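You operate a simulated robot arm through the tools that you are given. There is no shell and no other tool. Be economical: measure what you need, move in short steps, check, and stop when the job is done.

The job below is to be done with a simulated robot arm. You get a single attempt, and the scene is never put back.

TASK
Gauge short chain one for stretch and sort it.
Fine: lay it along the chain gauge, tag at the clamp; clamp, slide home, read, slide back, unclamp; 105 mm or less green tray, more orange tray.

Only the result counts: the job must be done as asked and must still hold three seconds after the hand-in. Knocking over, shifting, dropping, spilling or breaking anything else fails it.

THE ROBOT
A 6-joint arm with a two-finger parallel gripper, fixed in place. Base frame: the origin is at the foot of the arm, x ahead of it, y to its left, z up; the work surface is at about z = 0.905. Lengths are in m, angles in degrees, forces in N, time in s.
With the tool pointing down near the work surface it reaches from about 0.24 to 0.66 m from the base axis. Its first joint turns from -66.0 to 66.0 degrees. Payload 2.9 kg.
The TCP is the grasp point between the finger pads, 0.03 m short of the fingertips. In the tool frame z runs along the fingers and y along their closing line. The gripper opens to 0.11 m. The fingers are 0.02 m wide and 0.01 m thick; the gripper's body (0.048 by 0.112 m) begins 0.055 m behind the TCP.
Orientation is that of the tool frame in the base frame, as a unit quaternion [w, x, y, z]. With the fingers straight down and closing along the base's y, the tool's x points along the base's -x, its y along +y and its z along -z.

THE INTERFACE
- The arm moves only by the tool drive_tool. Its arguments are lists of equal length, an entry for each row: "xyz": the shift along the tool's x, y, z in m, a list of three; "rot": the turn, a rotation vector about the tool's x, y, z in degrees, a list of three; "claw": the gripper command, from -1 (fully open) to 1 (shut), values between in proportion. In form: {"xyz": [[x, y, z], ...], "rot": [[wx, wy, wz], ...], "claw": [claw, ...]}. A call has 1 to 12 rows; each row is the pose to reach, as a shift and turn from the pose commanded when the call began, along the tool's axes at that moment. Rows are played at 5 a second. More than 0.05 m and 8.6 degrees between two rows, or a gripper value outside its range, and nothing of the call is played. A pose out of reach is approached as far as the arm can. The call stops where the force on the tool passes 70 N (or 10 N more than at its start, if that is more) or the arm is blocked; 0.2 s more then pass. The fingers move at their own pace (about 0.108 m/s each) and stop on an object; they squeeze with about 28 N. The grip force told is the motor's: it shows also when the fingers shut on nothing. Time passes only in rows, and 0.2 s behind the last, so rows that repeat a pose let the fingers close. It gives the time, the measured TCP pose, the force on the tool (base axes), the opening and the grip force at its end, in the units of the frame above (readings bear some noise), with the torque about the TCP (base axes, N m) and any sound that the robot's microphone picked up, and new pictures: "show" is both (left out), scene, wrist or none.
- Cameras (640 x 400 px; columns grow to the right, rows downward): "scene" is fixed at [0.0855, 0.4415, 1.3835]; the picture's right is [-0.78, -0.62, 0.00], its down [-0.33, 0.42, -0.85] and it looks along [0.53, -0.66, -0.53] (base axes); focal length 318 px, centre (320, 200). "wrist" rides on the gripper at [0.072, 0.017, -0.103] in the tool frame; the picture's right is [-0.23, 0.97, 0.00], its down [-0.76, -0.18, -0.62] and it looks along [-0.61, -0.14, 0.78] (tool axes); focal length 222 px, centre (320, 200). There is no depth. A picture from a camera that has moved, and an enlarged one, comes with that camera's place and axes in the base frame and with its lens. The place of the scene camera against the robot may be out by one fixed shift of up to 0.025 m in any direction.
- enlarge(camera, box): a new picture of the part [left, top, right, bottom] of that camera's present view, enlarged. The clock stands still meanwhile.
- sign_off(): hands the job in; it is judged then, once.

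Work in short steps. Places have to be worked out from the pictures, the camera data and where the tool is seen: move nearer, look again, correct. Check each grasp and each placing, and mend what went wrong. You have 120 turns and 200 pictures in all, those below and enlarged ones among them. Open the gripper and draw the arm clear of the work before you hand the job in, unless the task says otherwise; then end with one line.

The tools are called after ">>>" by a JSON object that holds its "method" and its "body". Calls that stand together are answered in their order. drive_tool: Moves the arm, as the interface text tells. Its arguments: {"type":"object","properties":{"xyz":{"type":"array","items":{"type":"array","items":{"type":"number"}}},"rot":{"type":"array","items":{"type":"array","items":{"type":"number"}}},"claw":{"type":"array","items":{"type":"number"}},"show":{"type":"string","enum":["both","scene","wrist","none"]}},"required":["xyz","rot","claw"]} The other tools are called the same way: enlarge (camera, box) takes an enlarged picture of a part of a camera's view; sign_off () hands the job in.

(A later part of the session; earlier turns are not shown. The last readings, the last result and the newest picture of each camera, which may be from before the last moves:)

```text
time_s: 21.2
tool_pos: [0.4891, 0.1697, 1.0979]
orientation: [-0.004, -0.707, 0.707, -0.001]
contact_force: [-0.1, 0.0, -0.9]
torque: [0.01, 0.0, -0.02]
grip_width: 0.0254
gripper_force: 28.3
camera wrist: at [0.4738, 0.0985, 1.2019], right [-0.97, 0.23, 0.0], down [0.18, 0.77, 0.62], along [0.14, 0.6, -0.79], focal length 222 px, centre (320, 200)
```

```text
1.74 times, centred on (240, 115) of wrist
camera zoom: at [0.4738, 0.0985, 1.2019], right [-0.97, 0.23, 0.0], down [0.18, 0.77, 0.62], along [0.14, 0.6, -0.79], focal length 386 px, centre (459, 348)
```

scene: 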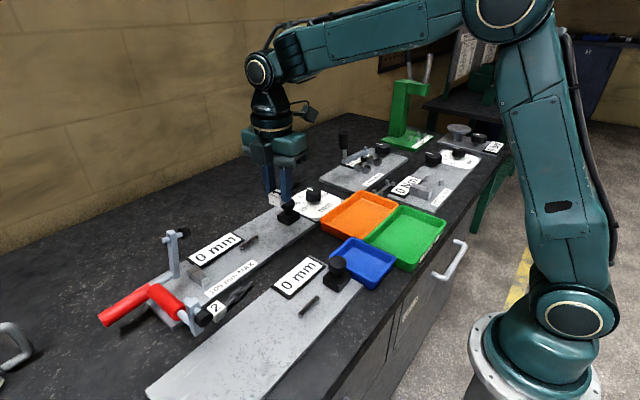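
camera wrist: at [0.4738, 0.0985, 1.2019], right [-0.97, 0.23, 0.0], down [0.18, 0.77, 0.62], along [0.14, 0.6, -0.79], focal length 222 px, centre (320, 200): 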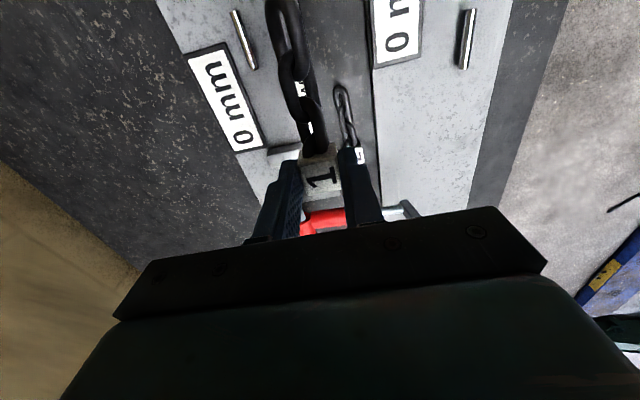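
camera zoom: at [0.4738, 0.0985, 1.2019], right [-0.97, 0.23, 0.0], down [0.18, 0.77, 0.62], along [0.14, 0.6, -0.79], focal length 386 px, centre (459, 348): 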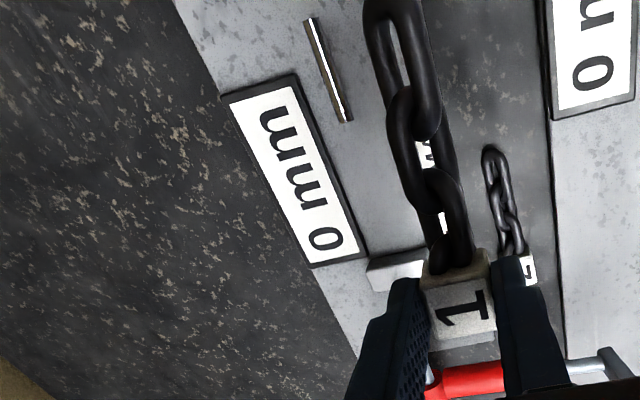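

I can't yet tell whether the tag belongs on or in front of the block; the clamp's landing point decides. I set the chain back down at its spot and will test the clamp empty.

>>> {"method": "drive_tool", "body": {"xyz": [[0.03, 0.01, 0.0], [0.06, 0.02, 0.02], [0.09, 0.028, 0.05], [0.095, 0.029, 0.09], [0.095, 0.029, 0.13], [0.095, 0.029, 0.15], [0.095, 0.029, 0.156]], "rot": [[0, 0, 0], [0, 0, 0], [0, 0, 0], [0, 0, 0], [0, 0, 0], [0, 0, 0], [0, 0, 0]], "claw": [1, 1, 1, 1, 1, 1, 1], "show": "wrist"}}

>>> {"method": "enlarge", "body": {"camera": "scene", "box": [250, 200, 350, 280]}}

```text
time_s: 22.8
tool_pos: [0.4592, 0.0724, 0.9428]
orientation: [0.004, 0.707, -0.707, 0.001]
contact_force: [-0.1, 0.1, -1.4]
torque: [0.04, -0.01, 0.03]
grip_width: 0.0256
gripper_force: 27.7
camera wrist: at [0.4426, 0.0014, 1.0468], right [-0.97, 0.23, 0.0], down [0.18, 0.77, 0.62], along [0.14, 0.6, -0.79], focal length 222 px, centre (320, 200)
```

wrist: 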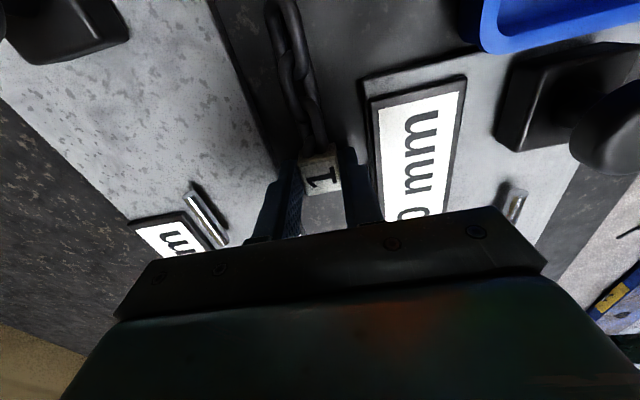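

```text
5.00 times, centred on (300, 240) of scene
camera zoom: at [0.0856, 0.4415, 1.3835], right [-0.78, -0.62, 0.0], down [-0.33, 0.42, -0.85], along [0.53, -0.66, -0.53], focal length 1591 px, centre (420, 0)
```

zoom: 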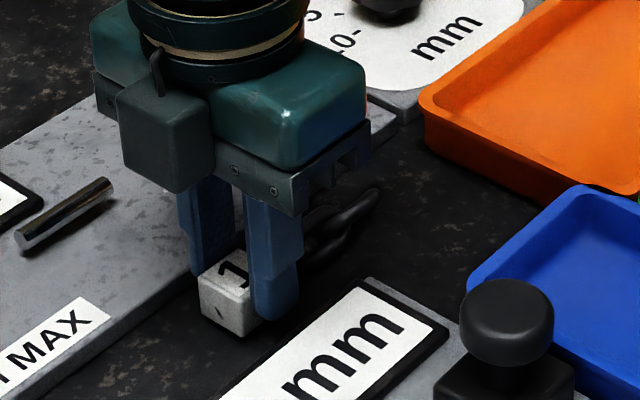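

Chain is back 3 mm above its resting height. I lower it, release, and rise.

>>> {"method": "drive_tool", "body": {"xyz": [[0, 0, 0.003], [0, 0, 0.003], [0, 0, 0.003], [0, 0, -0.01], [0, 0, -0.05], [0, 0, -0.1], [0, 0, -0.145]], "rot": [[0, 0, 0], [0, 0, 0], [0, 0, 0], [0, 0, 0], [0, 0, 0], [0, 0, 0], [0, 0, 0]], "claw": [1, 0.25, 0.25, 0.25, 0.25, 0.25, 0.25], "show": "wrist"}}

```text
time_s: 24.4
tool_pos: [0.4613, 0.074, 1.0879]
orientation: [-0.004, -0.707, 0.707, -0.001]
contact_force: [0.7, -0.5, 0.1]
torque: [-0.01, 0.01, -0.01]
grip_width: 0.0412
gripper_force: 0.2
camera wrist: at [0.4443, 0.0023, 1.1921], right [-0.97, 0.23, 0.0], down [0.18, 0.77, 0.62], along [0.14, 0.6, -0.79], focal length 222 px, centre (320, 200)
```

wrist: 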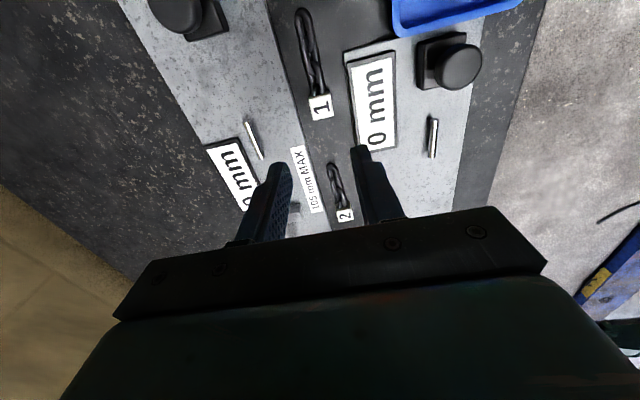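

Chain 1 rests again at (0.461, 0.073). Now I swing to behind the clamp arm A (its top at about y 0.25), yawing back, at safe height.

>>> {"method": "drive_tool", "body": {"xyz": [[-0.02, -0.008, -0.02], [-0.04, -0.016, -0.04], [-0.06, -0.024, -0.04], [-0.08, -0.032, -0.04], [-0.1, -0.04, -0.04], [-0.12, -0.048, -0.04], [-0.14, -0.056, -0.04], [-0.16, -0.064, -0.04], [-0.185, -0.072, -0.04], [-0.21, -0.08, -0.04], [-0.226, -0.087, -0.04]], "rot": [[0, 0, 8.2], [0, 0, 16.4], [0, 0, 24.6], [0, 0, 32.8], [0, 0, 41], [0, 0, 49.2], [0, 0, 57.4], [0, 0, 65.6], [0, 0, 73.8], [0, 0, 82], [0, 0, 90]], "claw": [1, 1, 1, 1, 1, 1, 1, 1, 1, 1, 1]}}

>>> {"method": "enlarge", "body": {"camera": "scene", "box": [90, 180, 270, 330]}}

```text
time_s: 26.8
tool_pos: [0.5478, 0.3006, 1.1249]
orientation: [-0.002, 0.002, 1.0, -0.004]
contact_force: [0.3, 0.2, 0.2]
torque: [0.04, -0.02, 0.01]
grip_width: 0.0
gripper_force: 28.2
camera wrist: at [0.4759, 0.3184, 1.2294], right [0.23, 0.97, -0.01], down [0.76, -0.18, 0.62], along [0.6, -0.15, -0.78], focal length 222 px, centre (320, 200)
```

scene: 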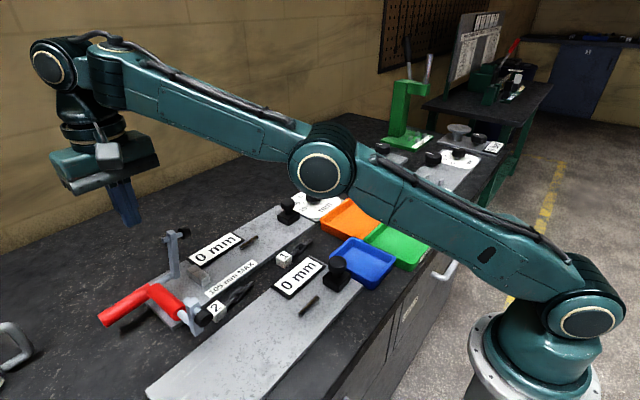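
wrist: 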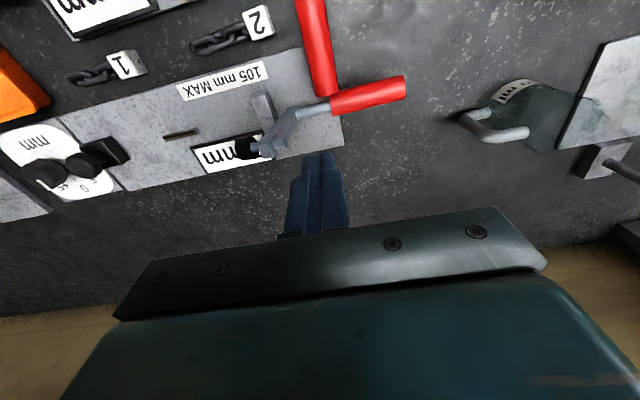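

```text
2.67 times, centred on (180, 255) of scene
camera zoom: at [0.0855, 0.4415, 1.3835], right [-0.78, -0.62, 0.0], down [-0.33, 0.42, -0.85], along [0.53, -0.66, -0.53], focal length 849 px, centre (693, 53)
```

zoom: 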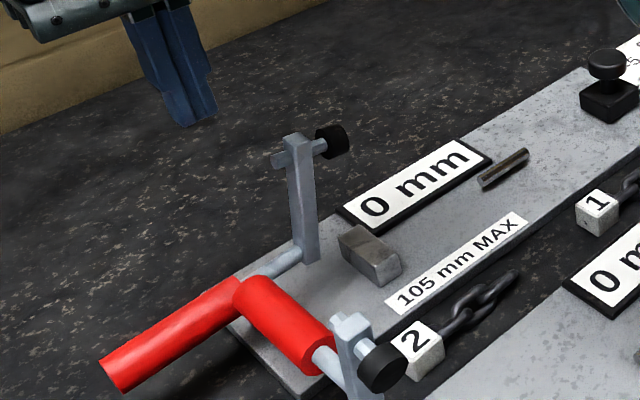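

The fingertips are behind the arm (arm at x≈0.550, y≈0.25, top 1.05). I lower to tip height ≈1.02 and push gently toward −y.

>>> {"method": "drive_tool", "body": {"xyz": [[-0.002, 0, 0.04], [-0.002, 0, 0.075], [-0.002, -0.015, 0.075], [-0.002, -0.03, 0.075], [-0.002, -0.04, 0.075], [-0.002, -0.05, 0.075]], "rot": [[0, 0, 0], [0, 0, 0], [0, 0, 0], [0, 0, 0], [0, 0, 0], [0, 0, 0]], "claw": [1, 1, 1, 1, 1, 1]}}

>>> {"method": "enlarge", "body": {"camera": "scene", "box": [90, 180, 270, 330]}}

```text
time_s: 28.2
tool_pos: [0.5488, 0.2507, 1.0501]
orientation: [-0.001, 0.001, 1.0, -0.004]
contact_force: [-0.6, 5.4, -1.9]
torque: [0.17, 0.01, 0.01]
grip_width: 0.0002
gripper_force: 28.5
camera wrist: at [0.4773, 0.2683, 1.1546], right [0.23, 0.97, -0.01], down [0.76, -0.17, 0.62], along [0.6, -0.15, -0.78], focal length 222 px, centre (320, 200)
```

scene: 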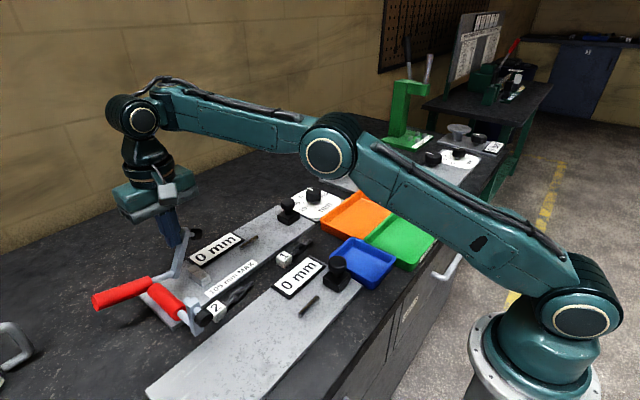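
wrist: 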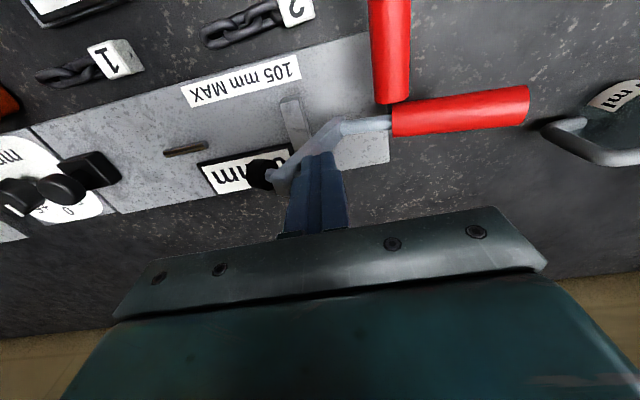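

```text
2.67 times, centred on (180, 255) of scene
camera zoom: at [0.0855, 0.4417, 1.3834], right [-0.78, -0.62, 0.0], down [-0.33, 0.42, -0.85], along [0.53, -0.66, -0.53], focal length 849 px, centre (693, 53)
```

zoom: 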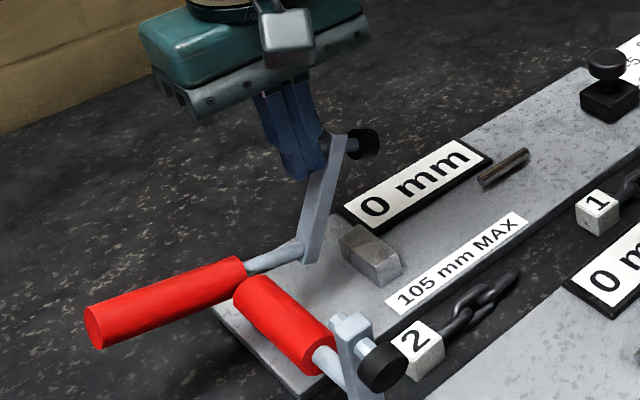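

The clamp turns easily (≈5 N) about a hinge at the arm's base, and the handle rises. I continue pushing the arm over and down along its arc.

>>> {"method": "drive_tool", "body": {"xyz": [[0, -0.015, 0.005], [0, -0.03, 0.01], [0, -0.045, 0.02], [0, -0.055, 0.03], [0, -0.062, 0.035]], "rot": [[0, 0, 0], [0, 0, 0], [0, 0, 0], [0, 0, 0], [0, 0, 0]], "claw": [1, 1, 1, 1, 1], "show": "wrist"}}

>>> {"method": "enlarge", "body": {"camera": "scene", "box": [90, 180, 270, 330]}}

```text
time_s: 29.4
tool_pos: [0.5691, 0.1947, 1.0243]
orientation: [-0.004, 0.0, 1.0, -0.004]
contact_force: [0.6, -0.1, 0.0]
torque: [-0.01, 0.04, 0.0]
grip_width: 0.0001
gripper_force: 28.5
out of reach, approached as far as the arm can: row 3, 4, 5
camera wrist: at [0.4977, 0.2124, 1.129], right [0.23, 0.97, -0.01], down [0.77, -0.17, 0.62], along [0.6, -0.15, -0.78], focal length 222 px, centre (320, 200)
```

wrist: 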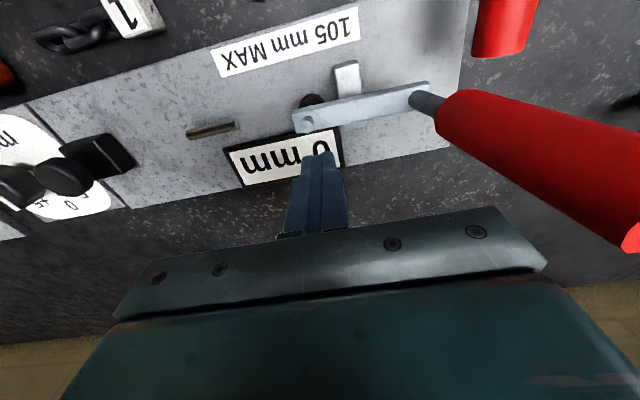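

```text
2.67 times, centred on (180, 255) of scene
camera zoom: at [0.0855, 0.4415, 1.3835], right [-0.78, -0.62, 0.0], down [-0.33, 0.42, -0.85], along [0.53, -0.66, -0.53], focal length 849 px, centre (693, 53)
```

zoom: 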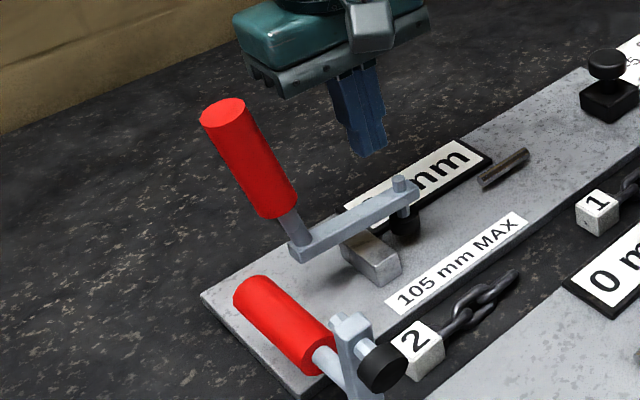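

The clamp snapped closed by itself: cap lands at about (0.548, 0.187), handle upright. Now a close look at the rod and slider from above.

>>> {"method": "drive_tool", "body": {"xyz": [[0, -0.03, -0.02], [0, -0.07, -0.02], [0, -0.11, -0.02], [0, -0.15, -0.02]], "rot": [[0, 0, 0], [0, 0, 0], [0, 0, 0], [0, 0, 0]], "claw": [1, 1, 1, 1], "show": "wrist"}}

>>> {"method": "enlarge", "body": {"camera": "wrist", "box": [180, 30, 460, 190]}}

>>> {"method": "enlarge", "body": {"camera": "scene", "box": [180, 180, 340, 290]}}

```text
time_s: 30.4
tool_pos: [0.587, 0.0466, 1.0553]
orientation: [-0.003, -0.002, 1.0, -0.005]
contact_force: [0.5, 0.0, 1.2]
torque: [0.03, -0.03, 0.03]
grip_width: 0.0
gripper_force: 28.0
out of reach, approached as far as the arm can: row 2, 3, 4
camera wrist: at [0.515, 0.0639, 1.1591], right [0.23, 0.97, -0.01], down [0.77, -0.17, 0.62], along [0.6, -0.15, -0.79], focal length 222 px, centre (320, 200)
```

wrist: 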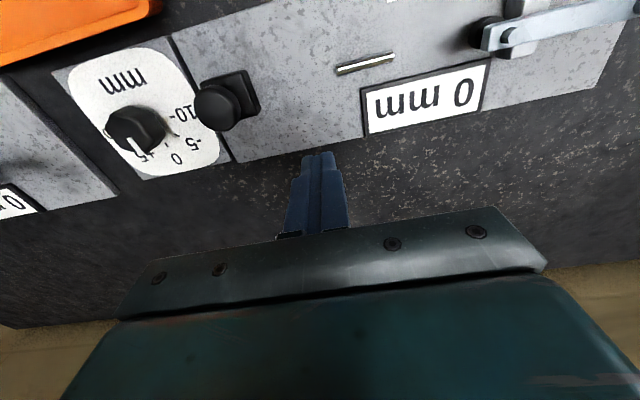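

```text
2.29 times, centred on (320, 110) of wrist
camera zoom: at [0.515, 0.0639, 1.1591], right [0.23, 0.97, -0.01], down [0.77, -0.17, 0.62], along [0.6, -0.15, -0.79], focal length 508 px, centre (320, 406)
```

zoom: 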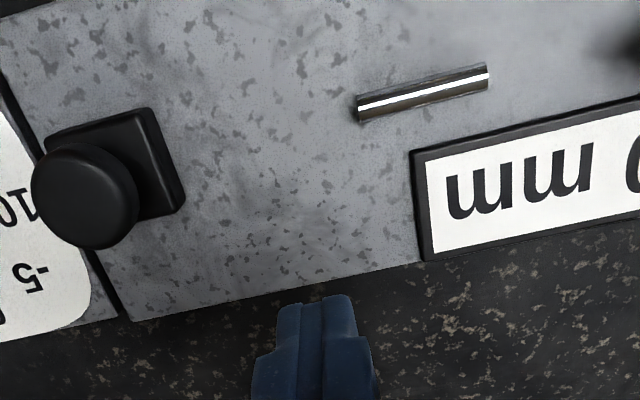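

```text
3.64 times, centred on (260, 235) of scene
camera zoom: at [0.0855, 0.4416, 1.3835], right [-0.78, -0.62, 0.0], down [-0.33, 0.42, -0.85], along [0.53, -0.66, -0.53], focal length 1157 px, centre (538, 73)
```

zoom: 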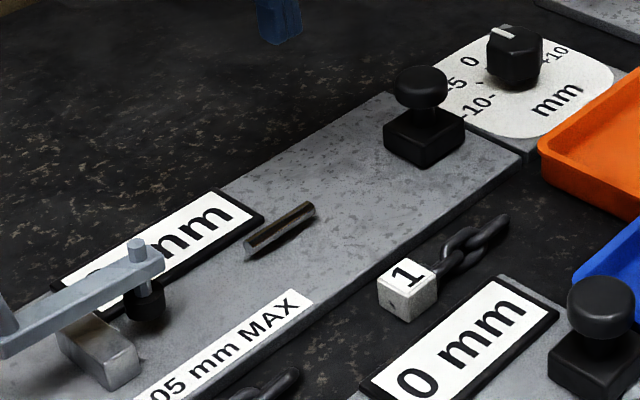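

The rod (y 0.068–0.119) and slider (0.547, −0.035, knob top ≈0.965) are on the gauge axis. I yaw 90° and hover above the slider's knob, opened, to try the slide empty.

>>> {"method": "drive_tool", "body": {"xyz": [[0.005, -0.008, -0.01], [0.01, -0.016, -0.02], [0.014, -0.024, -0.02], [0.018, -0.032, -0.02], [0.022, -0.04, -0.02], [0.026, -0.048, -0.02], [0.03, -0.056, -0.02], [0.034, -0.064, -0.02], [0.037, -0.072, -0.02], [0.04, -0.08, -0.02], [0.04, -0.082, -0.02]], "rot": [[0, 0, -8.2], [0, 0, -16.4], [0, 0, -24.6], [0, 0, -32.8], [0, 0, -41], [0, 0, -49.2], [0, 0, -57.4], [0, 0, -65.6], [0, 0, -73.8], [0, 0, -82], [0, 0, -90]], "claw": [0, 0, 0, 0, 0, 0, 0, 0, 0, 0, 0], "show": "wrist"}}

```text
time_s: 32.8
tool_pos: [0.5673, -0.0364, 1.0899]
orientation: [0.004, 0.708, -0.706, -0.001]
contact_force: [-0.2, -1.2, -0.3]
torque: [0.02, -0.02, 0.01]
grip_width: 0.055
gripper_force: 0.1
out of reach, approached as far as the arm can: row 3, 4, 5, 6, 7, 8, 9, 10, 11
camera wrist: at [0.5512, -0.1093, 1.1948], right [-0.97, 0.23, 0.0], down [0.18, 0.77, 0.62], along [0.14, 0.6, -0.79], focal length 222 px, centre (320, 200)
```

wrist: 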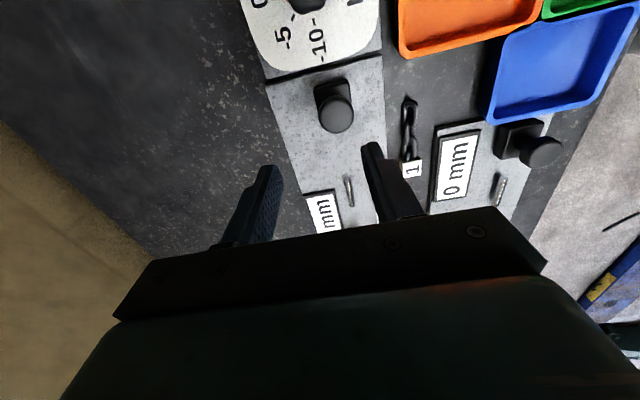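

x is 2 cm off the wanted place; I try a small corrective move of −0.02 in x.

>>> {"method": "drive_tool", "body": {"xyz": [[0, 0.01, 0], [0, 0.02, 0]], "rot": [[0, 0, 0], [0, 0, 0]], "claw": [0, 0], "show": "none"}}

```text
time_s: 33.4
tool_pos: [0.5609, -0.0385, 1.0998]
orientation: [-0.005, -0.707, 0.707, 0.0]
contact_force: [-0.4, 0.2, -0.6]
torque: [-0.02, 0.01, 0.01]
grip_width: 0.0549
gripper_force: 0.1
out of reach, approached as far as the arm can: row 1, 2
```

The motion slides along a joint limit; I look at the arm's posture in the scene camera.

>>> {"method": "drive_tool", "body": {"xyz": [[0, 0, -0.01]], "rot": [[0, 0, 0]], "claw": [0], "show": "scene"}}

```text
time_s: 33.8
tool_pos: [0.5604, -0.0376, 1.1098]
orientation: [-0.004, -0.707, 0.708, -0.001]
contact_force: [0.0, -0.2, 0.6]
torque: [0.0, -0.02, 0.03]
grip_width: 0.0549
gripper_force: 0.1
```

scene: 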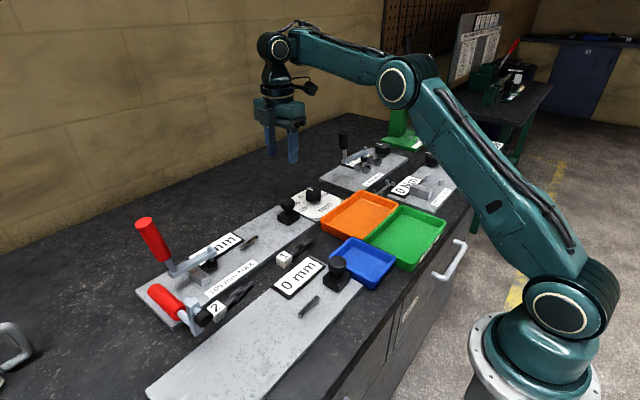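

The posture looks normal (elbow up); perhaps it's only a locally stuck solution. I retract to a known good place (0.46, 0.05, 1.11) and see if it's reached exactly.

>>> {"method": "drive_tool", "body": {"xyz": [[-0.02, 0.03, 0], [-0.04, 0.06, 0], [-0.065, 0.085, 0], [-0.088, 0.1, 0]], "rot": [[0, 0, 0], [0, 0, 0], [0, 0, 0], [0, 0, 0]], "claw": [0, 0, 0, 0], "show": "scene"}}

```text
time_s: 34.8
tool_pos: [0.5048, 0.0546, 1.1588]
orientation: [-0.007, -0.706, 0.708, 0.001]
contact_force: [0.0, 0.2, 0.0]
torque: [-0.04, -0.04, 0.0]
grip_width: 0.055
gripper_force: 0.1
out of reach, approached as far as the arm can: row 1, 2, 3, 4
```

scene: 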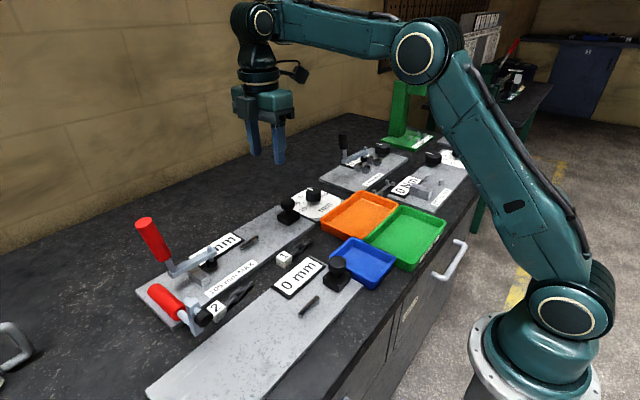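

The constraint looks like an elbow that has flipped past straight when I stretched out earlier. I extend the arm fully upward/outward, then come back in to flip it back.

>>> {"method": "drive_tool", "body": {"xyz": [[0, -0.01, -0.045], [0, -0.02, -0.09], [0, -0.03, -0.135], [0, -0.04, -0.18], [0, -0.04, -0.22], [0, -0.04, -0.18], [0, -0.02, -0.14], [0, 0.0, -0.1], [0, 0.02, -0.07], [0, 0.04, -0.05]], "rot": [[0, 0, 0], [0, 0, 0], [0, 0, 0], [0, 0, 0], [0, 0, 0], [0, 0, 0], [0, 0, 0], [0, 0, 0], [0, 0, 0], [0, 0, 0]], "claw": [0, 0, 0, 0, 0, 0, 0, 0, 0, 0], "show": "scene"}}

```text
time_s: 37.0
tool_pos: [0.4703, 0.0533, 1.2111]
orientation: [-0.003, -0.69, 0.724, 0.0]
contact_force: [-2.9, 2.5, -0.1]
torque: [-0.17, -0.24, 0.02]
grip_width: 0.0551
gripper_force: 0.0
out of reach, approached as far as the arm can: row 1, 3, 4, 5, 6, 7, 10
```

scene: 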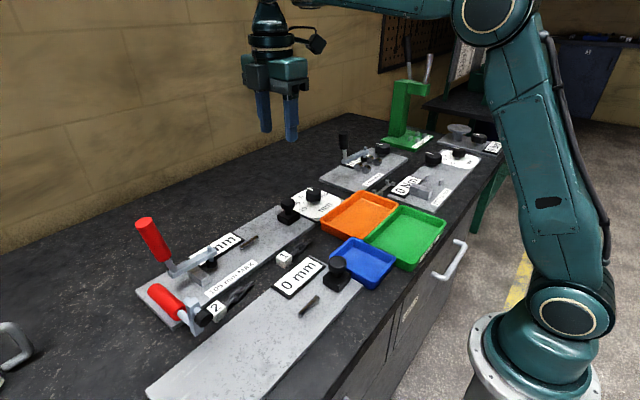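

The upper arm is now further back. I go on down toward (0.47, 0.05, 1.12) to test.

>>> {"method": "drive_tool", "body": {"xyz": [[0, 0, 0.03], [0, 0, 0.06], [0, 0, 0.09], [0, 0, 0.09]], "rot": [[0, 0, 0], [0, 0, 0], [0, 0, 0], [0, 0, 0]], "claw": [0, 0, 0, 0], "show": "scene"}}

```text
time_s: 38.0
tool_pos: [0.4957, 0.0764, 1.1593]
orientation: [-0.001, -0.705, 0.708, 0.03]
contact_force: [0.5, 0.8, 0.9]
torque: [0.05, 0.01, -0.02]
grip_width: 0.055
gripper_force: 0.0
out of reach, approached as far as the arm can: row 1, 2, 3
```

scene: 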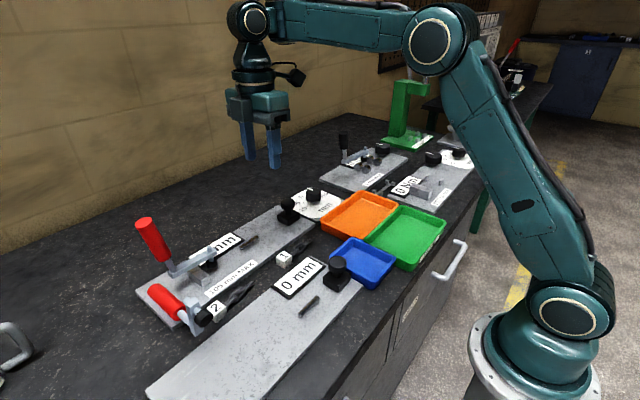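

The elbow is fine; it's apparently a wrist-pitch limit in a flipped wrist solution. Earlier it resolved when I moved inward high and then down near the base, so I repeat that.

>>> {"method": "drive_tool", "body": {"xyz": [[0, 0.01, -0.04], [0, 0.04, -0.075], [0, 0.085, -0.075], [0, 0.13, -0.07], [0, 0.17, -0.05], [0, 0.195, -0.02], [0, 0.195, 0.02], [0, 0.195, 0.06], [0, 0.195, 0.08]], "rot": [[0, 0, 0], [0, 0, 0], [0, 0, 0], [0, 0, 0], [0, 0, 0], [0, 0, 0], [0, 0, 0], [0, 0, 0], [0, 0, 0]], "claw": [0, 0, 0, 0, 0, 0, 0, 0, 0], "show": "scene"}}

```text
time_s: 40.0
tool_pos: [0.2732, 0.056, 1.0411]
orientation: [-0.003, -0.707, 0.707, 0.0]
contact_force: [0.5, 0.0, -0.4]
torque: [0.02, 0.0, 0.01]
grip_width: 0.0551
gripper_force: 0.0
out of reach, approached as far as the arm can: row 1, 2, 3, 4, 5
```

scene: 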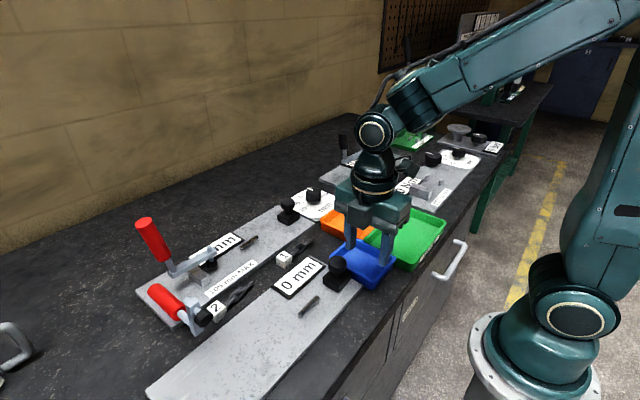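

The wrist is back in the good solution. Now I go at low height to above the slider knob (0.547, −0.035).

>>> {"method": "drive_tool", "body": {"xyz": [[0.013, -0.04, 0], [0.026, -0.08, 0], [0.039, -0.12, 0], [0.052, -0.16, 0], [0.065, -0.2, 0], [0.078, -0.24, 0], [0.091, -0.274, 0.0], [0.091, -0.274, 0.02]], "rot": [[0, 0, 0], [0, 0, 0], [0, 0, 0], [0, 0, 0], [0, 0, 0], [0, 0, 0], [0, 0, 0], [0, 0, 0]], "claw": [0, 0, 0, 0, 0, 0, 0, 0], "show": "wrist"}}

>>> {"method": "enlarge", "body": {"camera": "wrist", "box": [220, 0, 440, 180]}}

>>> {"method": "enlarge", "body": {"camera": "scene", "box": [230, 150, 350, 250]}}

```text
time_s: 41.8
tool_pos: [0.546, -0.0375, 1.0207]
orientation: [-0.004, -0.707, 0.707, -0.001]
contact_force: [0.0, -0.5, 0.7]
torque: [0.02, 0.04, 0.02]
grip_width: 0.0552
gripper_force: 0.1
camera wrist: at [0.5315, -0.1088, 1.1253], right [-0.97, 0.23, 0.0], down [0.18, 0.77, 0.62], along [0.14, 0.6, -0.79], focal length 222 px, centre (320, 200)
```

wrist: 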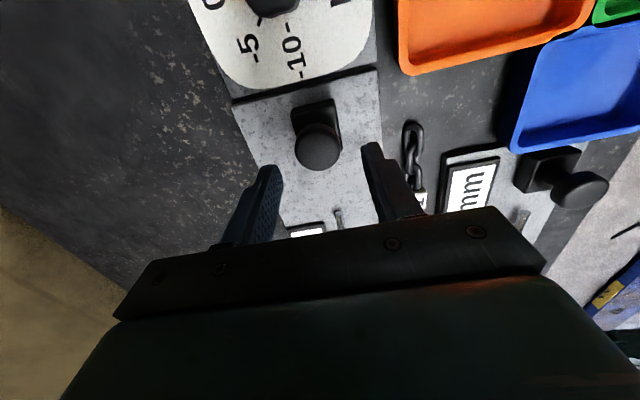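

```text
2.22 times, centred on (330, 90) of wrist
camera zoom: at [0.5315, -0.1088, 1.1253], right [-0.97, 0.23, 0.0], down [0.18, 0.77, 0.62], along [0.14, 0.6, -0.79], focal length 494 px, centre (298, 444)
```

zoom: 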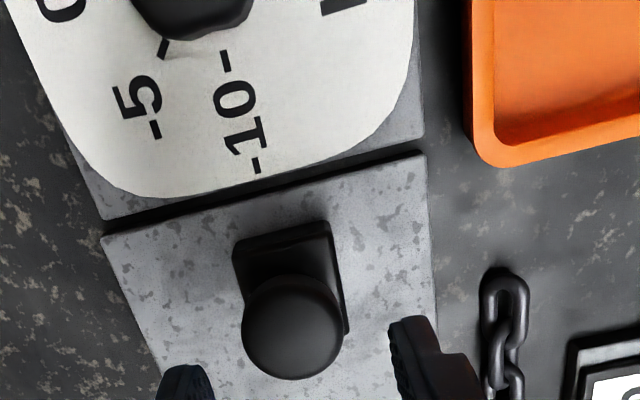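

```text
4.00 times, centred on (290, 200) of scene
camera zoom: at [0.0856, 0.4415, 1.3835], right [-0.78, -0.62, 0.0], down [-0.33, 0.42, -0.85], along [0.53, -0.66, -0.53], focal length 1273 px, centre (440, 200)
```

zoom: 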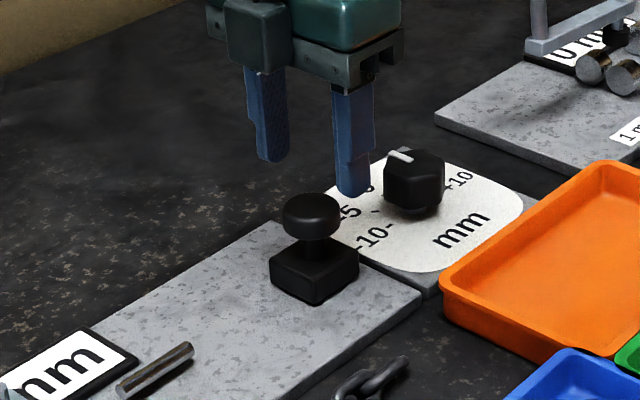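

The knob is centred at about (0.550, −0.038). I descend so the pads cover the knob disc and close.

>>> {"method": "drive_tool", "body": {"xyz": [[0, -0.004, 0.02], [0, -0.004, 0.045], [0, -0.004, 0.045], [0, -0.004, 0.045], [0, -0.004, 0.045]], "rot": [[0, 0, 0], [0, 0, 0], [0, 0, 0], [0, 0, 0], [0, 0, 0]], "claw": [0, 0, 0.6, 1, 1], "show": "none"}}

>>> {"method": "enlarge", "body": {"camera": "scene", "box": [230, 150, 350, 250]}}

```text
time_s: 43.0
tool_pos: [0.5509, -0.0357, 0.9755]
orientation: [-0.005, -0.707, 0.708, 0.0]
contact_force: [-13.6, 0.2, 3.2]
torque: [0.05, 0.31, 0.04]
grip_width: 0.0351
gripper_force: 44.9
```

```text
4.00 times, centred on (290, 200) of scene
camera zoom: at [0.0851, 0.4415, 1.3835], right [-0.78, -0.62, 0.0], down [-0.33, 0.42, -0.85], along [0.53, -0.66, -0.53], focal length 1273 px, centre (440, 200)
```

zoom: 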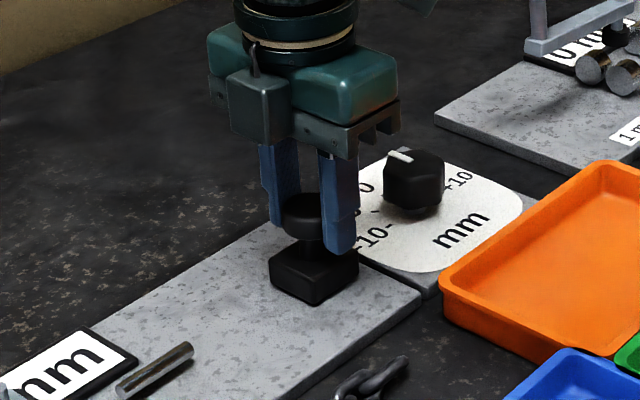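

Gripped with a side load; I relax x by 2 mm and pull the slider 3 cm toward +y to see what moves.

>>> {"method": "drive_tool", "body": {"xyz": [[0, 0.002, 0], [-0.01, 0.002, 0], [-0.02, 0.002, 0], [-0.03, 0.002, 0]], "rot": [[0, 0, 0], [0, 0, 0], [0, 0, 0], [0, 0, 0]], "claw": [1, 1, 1, 1], "show": "none"}}

>>> {"method": "enlarge", "body": {"camera": "scene", "box": [170, 170, 350, 290]}}

```text
time_s: 44.0
tool_pos: [0.5524, -0.0048, 0.9753]
orientation: [0.003, 0.707, -0.707, 0.002]
contact_force: [6.2, -1.0, -7.7]
torque: [-0.13, -0.24, -0.01]
grip_width: 0.0349
gripper_force: 45.0
```

```text
3.33 times, centred on (260, 230) of scene
camera zoom: at [0.0859, 0.4415, 1.3834], right [-0.78, -0.62, 0.0], down [-0.33, 0.42, -0.85], along [0.53, -0.66, -0.53], focal length 1061 px, centre (520, 100)
```

zoom: 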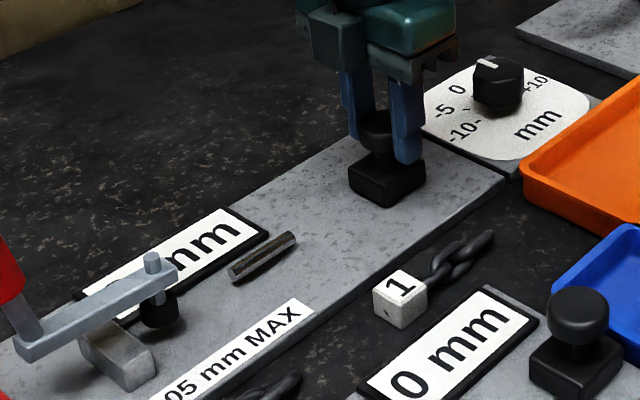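

The slider follows freely; the rod stays. I slide on to find its home stop.

>>> {"method": "drive_tool", "body": {"xyz": [[-0.01, 0, 0], [-0.02, 0, 0], [-0.03, 0, 0], [-0.04, 0, 0], [-0.05, 0, 0]], "rot": [[0, 0, 0], [0, 0, 0], [0, 0, 0], [0, 0, 0], [0, 0, 0]], "claw": [1, 1, 1, 1, 1], "show": "none"}}

>>> {"method": "enlarge", "body": {"camera": "scene", "box": [170, 170, 350, 290]}}

```text
time_s: 45.2
tool_pos: [0.5487, 0.0467, 0.9746]
orientation: [0.004, 0.708, -0.706, -0.001]
contact_force: [0.3, -0.1, 0.7]
torque: [0.01, 0.01, -0.02]
grip_width: 0.0
gripper_force: 37.6
```

```text
3.33 times, centred on (260, 230) of scene
camera zoom: at [0.0855, 0.4416, 1.3835], right [-0.78, -0.62, 0.0], down [-0.33, 0.42, -0.85], along [0.53, -0.66, -0.53], focal length 1061 px, centre (520, 100)
```

zoom: 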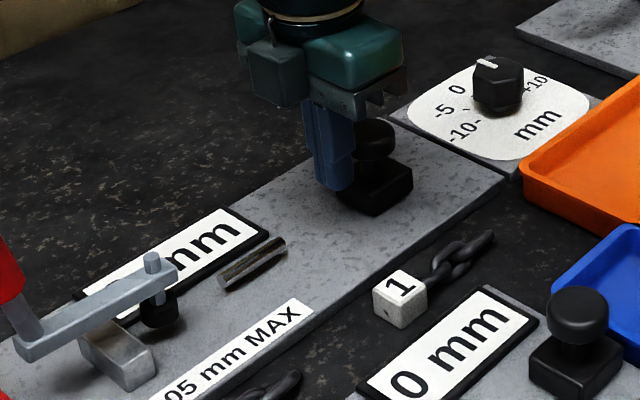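

The rod moves together with the slider (it's the slide's feeler), and my grip slipped off the knob at some resistance. With the closed fingers now on the +y side of the knob I push the slider back to its rest place.

>>> {"method": "drive_tool", "body": {"xyz": [[0.01, 0, 0], [0.02, 0, 0], [0.03, 0, 0], [0.04, 0, 0], [0.05, 0, 0], [0.056, 0, 0]], "rot": [[0, 0, 0], [0, 0, 0], [0, 0, 0], [0, 0, 0], [0, 0, 0], [0, 0, 0]], "claw": [1, 1, 1, 1, 1, 1], "show": "wrist"}}

>>> {"method": "enlarge", "body": {"camera": "scene", "box": [170, 170, 350, 290]}}

```text
time_s: 46.6
tool_pos: [0.5481, -0.0074, 0.9761]
orientation: [0.002, 0.71, -0.704, -0.001]
contact_force: [-2.1, 23.5, 0.6]
torque: [0.47, 0.04, -0.04]
grip_width: 0.0
gripper_force: 37.6
camera wrist: at [0.5332, -0.0801, 1.0805], right [-0.98, 0.22, 0.0], down [0.17, 0.77, 0.62], along [0.13, 0.6, -0.79], focal length 222 px, centre (320, 200)
```

wrist: 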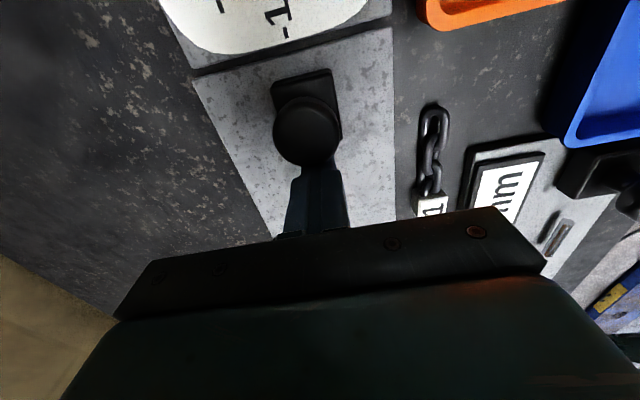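

```text
3.33 times, centred on (260, 230) of scene
camera zoom: at [0.0854, 0.4422, 1.3832], right [-0.78, -0.63, 0.0], down [-0.33, 0.42, -0.85], along [0.53, -0.66, -0.53], focal length 1061 px, centre (520, 100)
```

zoom: 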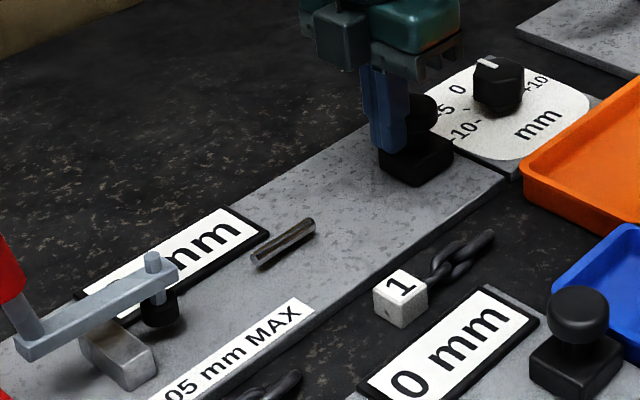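

Slider is back against its rest stop. Now I rise and go to the −y side of the upright clamp handle (handle at y≈0.28) to push the clamp open again.

>>> {"method": "drive_tool", "body": {"xyz": [[-0.01, -0.002, -0.04], [-0.04, -0.002, -0.07], [-0.085, -0.002, -0.075], [-0.13, -0.002, -0.075], [-0.175, -0.002, -0.075], [-0.22, -0.002, -0.075], [-0.237, -0.002, -0.07]], "rot": [[0, 0, 0], [0, 0, 0], [0, 0, 0], [0, 0, 0], [0, 0, 0], [0, 0, 0], [0, 0, 0]], "claw": [1, 1, 1, 1, 1, 1, 1], "show": "none"}}

>>> {"method": "enlarge", "body": {"camera": "scene", "box": [90, 150, 270, 310]}}

```text
time_s: 48.2
tool_pos: [0.5504, 0.2278, 1.0448]
orientation: [-0.004, -0.707, 0.708, -0.001]
contact_force: [0.5, 0.0, -0.3]
torque: [0.0, 0.0, -0.02]
grip_width: 0.0001
gripper_force: 38.0
```

```text
2.50 times, centred on (180, 230) of scene
camera zoom: at [0.0855, 0.4415, 1.3834], right [-0.78, -0.62, 0.0], down [-0.33, 0.42, -0.85], along [0.53, -0.66, -0.53], focal length 796 px, centre (670, 125)
```

zoom: 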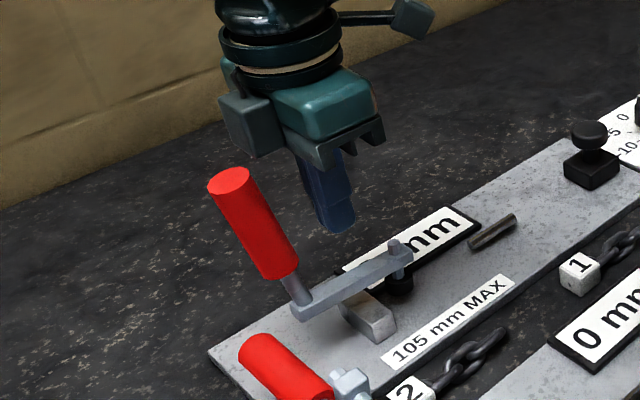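

Well placed. I push the handle gently toward +y.

>>> {"method": "drive_tool", "body": {"xyz": [[-0.02, 0, 0], [-0.04, 0, 0], [-0.055, 0, 0.005], [-0.07, 0, 0.01]], "rot": [[0, 0, 0], [0, 0, 0], [0, 0, 0], [0, 0, 0]], "claw": [1, 1, 1, 1], "show": "none"}}

>>> {"method": "enlarge", "body": {"camera": "scene", "box": [90, 150, 270, 310]}}

```text
time_s: 49.2
tool_pos: [0.5509, 0.297, 1.0336]
orientation: [-0.004, -0.707, 0.707, 0.0]
contact_force: [0.5, -0.3, 0.5]
torque: [0.01, 0.01, 0.01]
grip_width: 0.0
gripper_force: 37.8
```

```text
2.50 times, centred on (180, 230) of scene
camera zoom: at [0.0855, 0.4415, 1.3835], right [-0.78, -0.62, 0.0], down [-0.33, 0.42, -0.85], along [0.53, -0.66, -0.53], focal length 796 px, centre (670, 125)
```

zoom: 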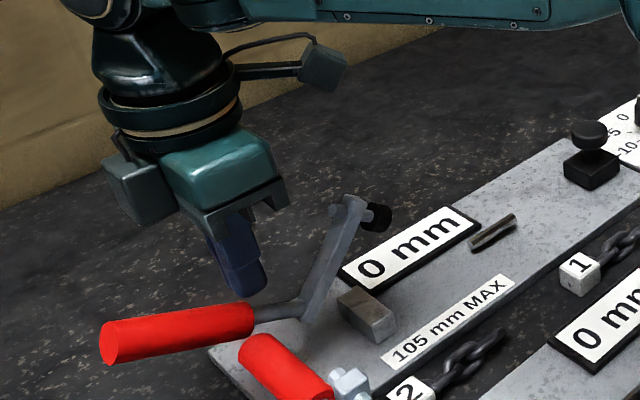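

The clamp snapped over toward open. I retreat sideways (−x) at low height, away from lever A, and check it settled open.

>>> {"method": "drive_tool", "body": {"xyz": [[0, 0.02, -0.015], [0.01, 0.055, -0.02], [0.045, 0.08, -0.03], [0.09, 0.085, -0.03], [0.13, 0.085, -0.03]], "rot": [[0, 0, 0], [0, 0, 0], [0, 0, 0], [0, 0, 0], [0, 0, 0]], "claw": [1, 1, 1, 1, 1], "show": "scene"}}

```text
time_s: 50.4
tool_pos: [0.4673, 0.1662, 1.0645]
orientation: [0.004, 0.707, -0.707, 0.001]
contact_force: [0.2, 0.6, 0.1]
torque: [0.04, 0.02, 0.01]
grip_width: 0.0
gripper_force: 37.9
```

scene: 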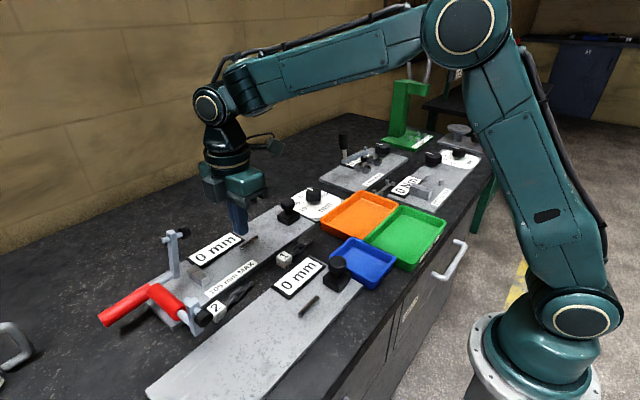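

The clamp is fully open again. I return to chain 1, and grip its tag at the same place as before.

>>> {"method": "drive_tool", "body": {"xyz": [[0.045, 0.003, 0.02], [0.09, 0.006, 0.04], [0.0915, 0.006, 0.08], [0.0915, 0.006, 0.11], [0.0915, 0.006, 0.125], [0.0915, 0.006, 0.125], [0.0915, 0.006, 0.125], [0.0915, 0.006, 0.125]], "rot": [[0, 0, 0], [0, 0, 0], [0, 0, 0], [0, 0, 0], [0, 0, 0], [0, 0, 0], [0, 0, 0], [0, 0, 0]], "claw": [0.27, 0.27, 0.27, 0.27, 0.27, 0.6, 1, 1], "show": "wrist"}}

```text
time_s: 52.2
tool_pos: [0.4588, 0.0727, 0.9414]
orientation: [0.004, 0.707, -0.707, 0.001]
contact_force: [0.7, -0.3, 0.5]
torque: [0.02, -0.03, -0.05]
grip_width: 0.0252
gripper_force: 27.9
camera wrist: at [0.4425, 0.0013, 1.0455], right [-0.97, 0.23, 0.0], down [0.18, 0.77, 0.62], along [0.14, 0.6, -0.79], focal length 222 px, centre (320, 200)
```

wrist: 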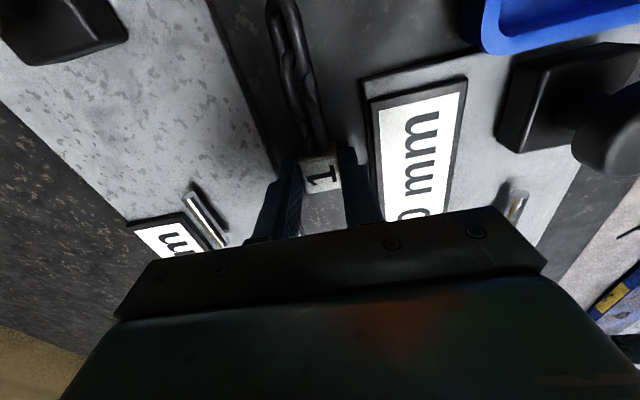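

Gripped. For clearance from the raised clamp cap when placing, I regrip with the tool tilted 12° (hand leaning to −y).

>>> {"method": "drive_tool", "body": {"xyz": [[0, 0, 0], [0, 0, -0.001], [0.002, 0, -0.001], [0.002, 0, -0.001], [0.002, 0, -0.001], [0.002, 0, -0.001]], "rot": [[0, 0, 0], [0, -6, 0], [0, -12, 0], [0, -12, 0], [0, -12, 0], [0, -12, 0]], "claw": [0.27, 0.27, 0.27, 0.6, 1, 1], "show": "none"}}

>>> {"method": "enlarge", "body": {"camera": "scene", "box": [240, 190, 350, 280]}}

```text
time_s: 53.6
tool_pos: [0.4586, 0.0721, 0.9419]
orientation: [0.07, -0.703, 0.703, 0.074]
contact_force: [0.1, -1.0, 0.8]
torque: [-0.19, -0.02, -0.01]
grip_width: 0.0255
gripper_force: 27.7
```

```text
4.44 times, centred on (295, 235) of scene
camera zoom: at [0.0855, 0.4415, 1.3835], right [-0.78, -0.62, 0.0], down [-0.33, 0.42, -0.85], along [0.53, -0.66, -0.53], focal length 1414 px, centre (431, 44)
```

zoom: 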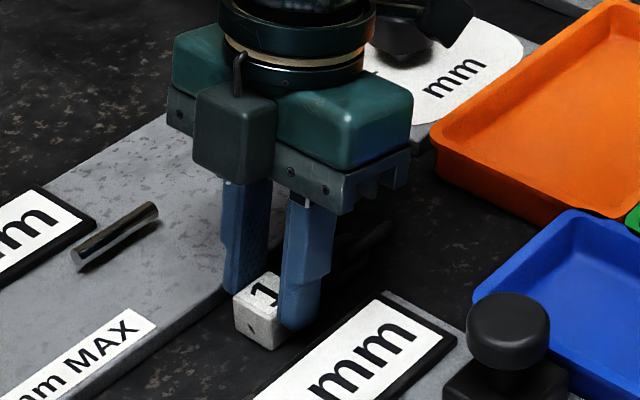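

Tilted grip is secure. I lift and carry the chain over the gauge axis, stopping above the plate short of the block.

>>> {"method": "drive_tool", "body": {"xyz": [[-0.006, 0, -0.0294], [-0.012, 0, -0.0588], [-0.0414, -0.02, -0.0528], [-0.0708, -0.045, -0.0468], [-0.1002, -0.07, -0.0408], [-0.1227, -0.0905, -0.0362], [-0.1227, -0.0905, -0.0362]], "rot": [[0, 0, 0], [0, 0, 0], [0, 0, 0], [0, 0, 0], [0, 0, 0], [0, 0, 0], [0, 0, 0]], "claw": [1, 1, 1, 1, 1, 1, 1], "show": "wrist"}}

>>> {"method": "enlarge", "body": {"camera": "scene", "box": [150, 180, 310, 300]}}

>>> {"method": "enlarge", "body": {"camera": "wrist", "box": [200, 0, 440, 200]}}

```text
time_s: 55.2
tool_pos: [0.551, 0.1847, 1.0003]
orientation: [-0.07, 0.704, -0.703, -0.073]
contact_force: [1.2, 0.2, -2.2]
torque: [0.0, -0.02, -0.02]
grip_width: 0.0254
gripper_force: 27.8
camera wrist: at [0.5346, 0.093, 1.0889], right [-0.97, 0.22, 0.05], down [0.18, 0.62, 0.76], along [0.14, 0.75, -0.64], focal length 222 px, centre (320, 200)
```

wrist: 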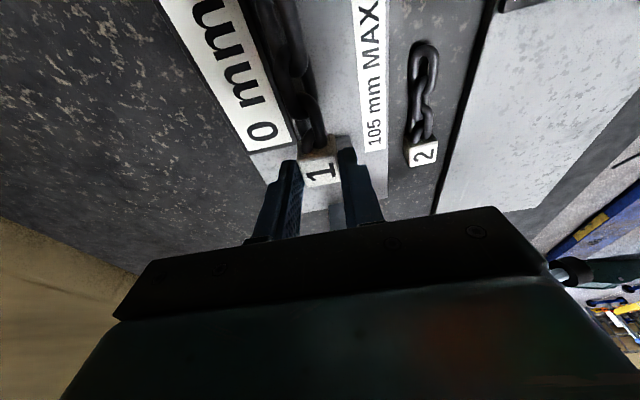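

```text
3.33 times, centred on (230, 240) of scene
camera zoom: at [0.0856, 0.4416, 1.3834], right [-0.78, -0.62, 0.0], down [-0.33, 0.42, -0.85], along [0.53, -0.66, -0.53], focal length 1061 px, centre (620, 67)
```

zoom: 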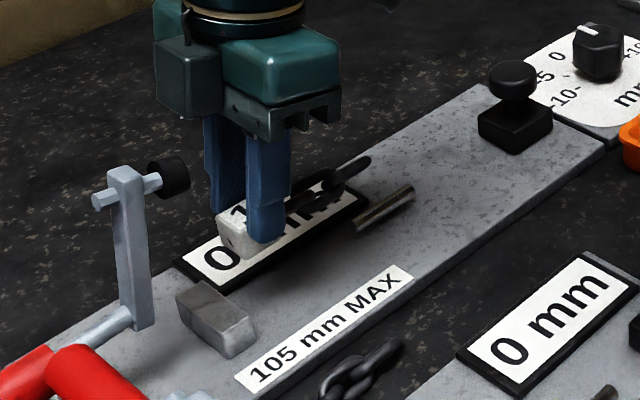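

```text
2.00 times, centred on (320, 100) of wrist
camera zoom: at [0.5346, 0.093, 1.0889], right [-0.97, 0.22, 0.05], down [0.18, 0.62, 0.76], along [0.14, 0.75, -0.64], focal length 444 px, centre (320, 400)
```

zoom: 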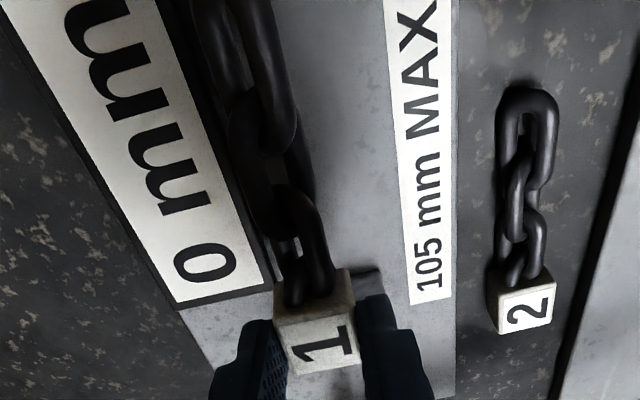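

Chain is level, aligned and, with the tag against the block, its end should just clear the rod's tip. I lower it onto the plate, just short of the block.

>>> {"method": "drive_tool", "body": {"xyz": [[-0.0019, 0.002, 0.0208], [-0.0038, 0.002, 0.0365], [-0.002, 0.002, 0.0453]], "rot": [[0, 0, 0], [0, 0, 0], [0, 0, 0]], "claw": [1, 1, 1], "show": "none"}}

>>> {"method": "enlarge", "body": {"camera": "scene", "box": [150, 190, 290, 290]}}

```text
time_s: 56.0
tool_pos: [0.5522, 0.1944, 0.9762]
orientation: [-0.08, 0.705, -0.702, -0.067]
contact_force: [-1.0, -3.9, 9.4]
torque: [0.59, 0.02, 0.09]
grip_width: 0.0255
gripper_force: 28.0
stopped in row 3: the force on the tool passed its limit at 84 N (the readings are from after the stop); the commanded pose is now the measured one
```

```text
4.00 times, centred on (220, 240) of scene
camera zoom: at [0.0854, 0.4414, 1.3835], right [-0.78, -0.62, 0.0], down [-0.33, 0.42, -0.85], along [0.53, -0.66, -0.53], focal length 1273 px, centre (720, 40)
```

zoom: 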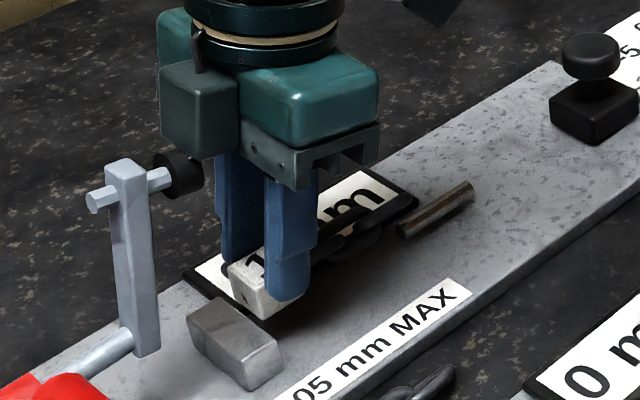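

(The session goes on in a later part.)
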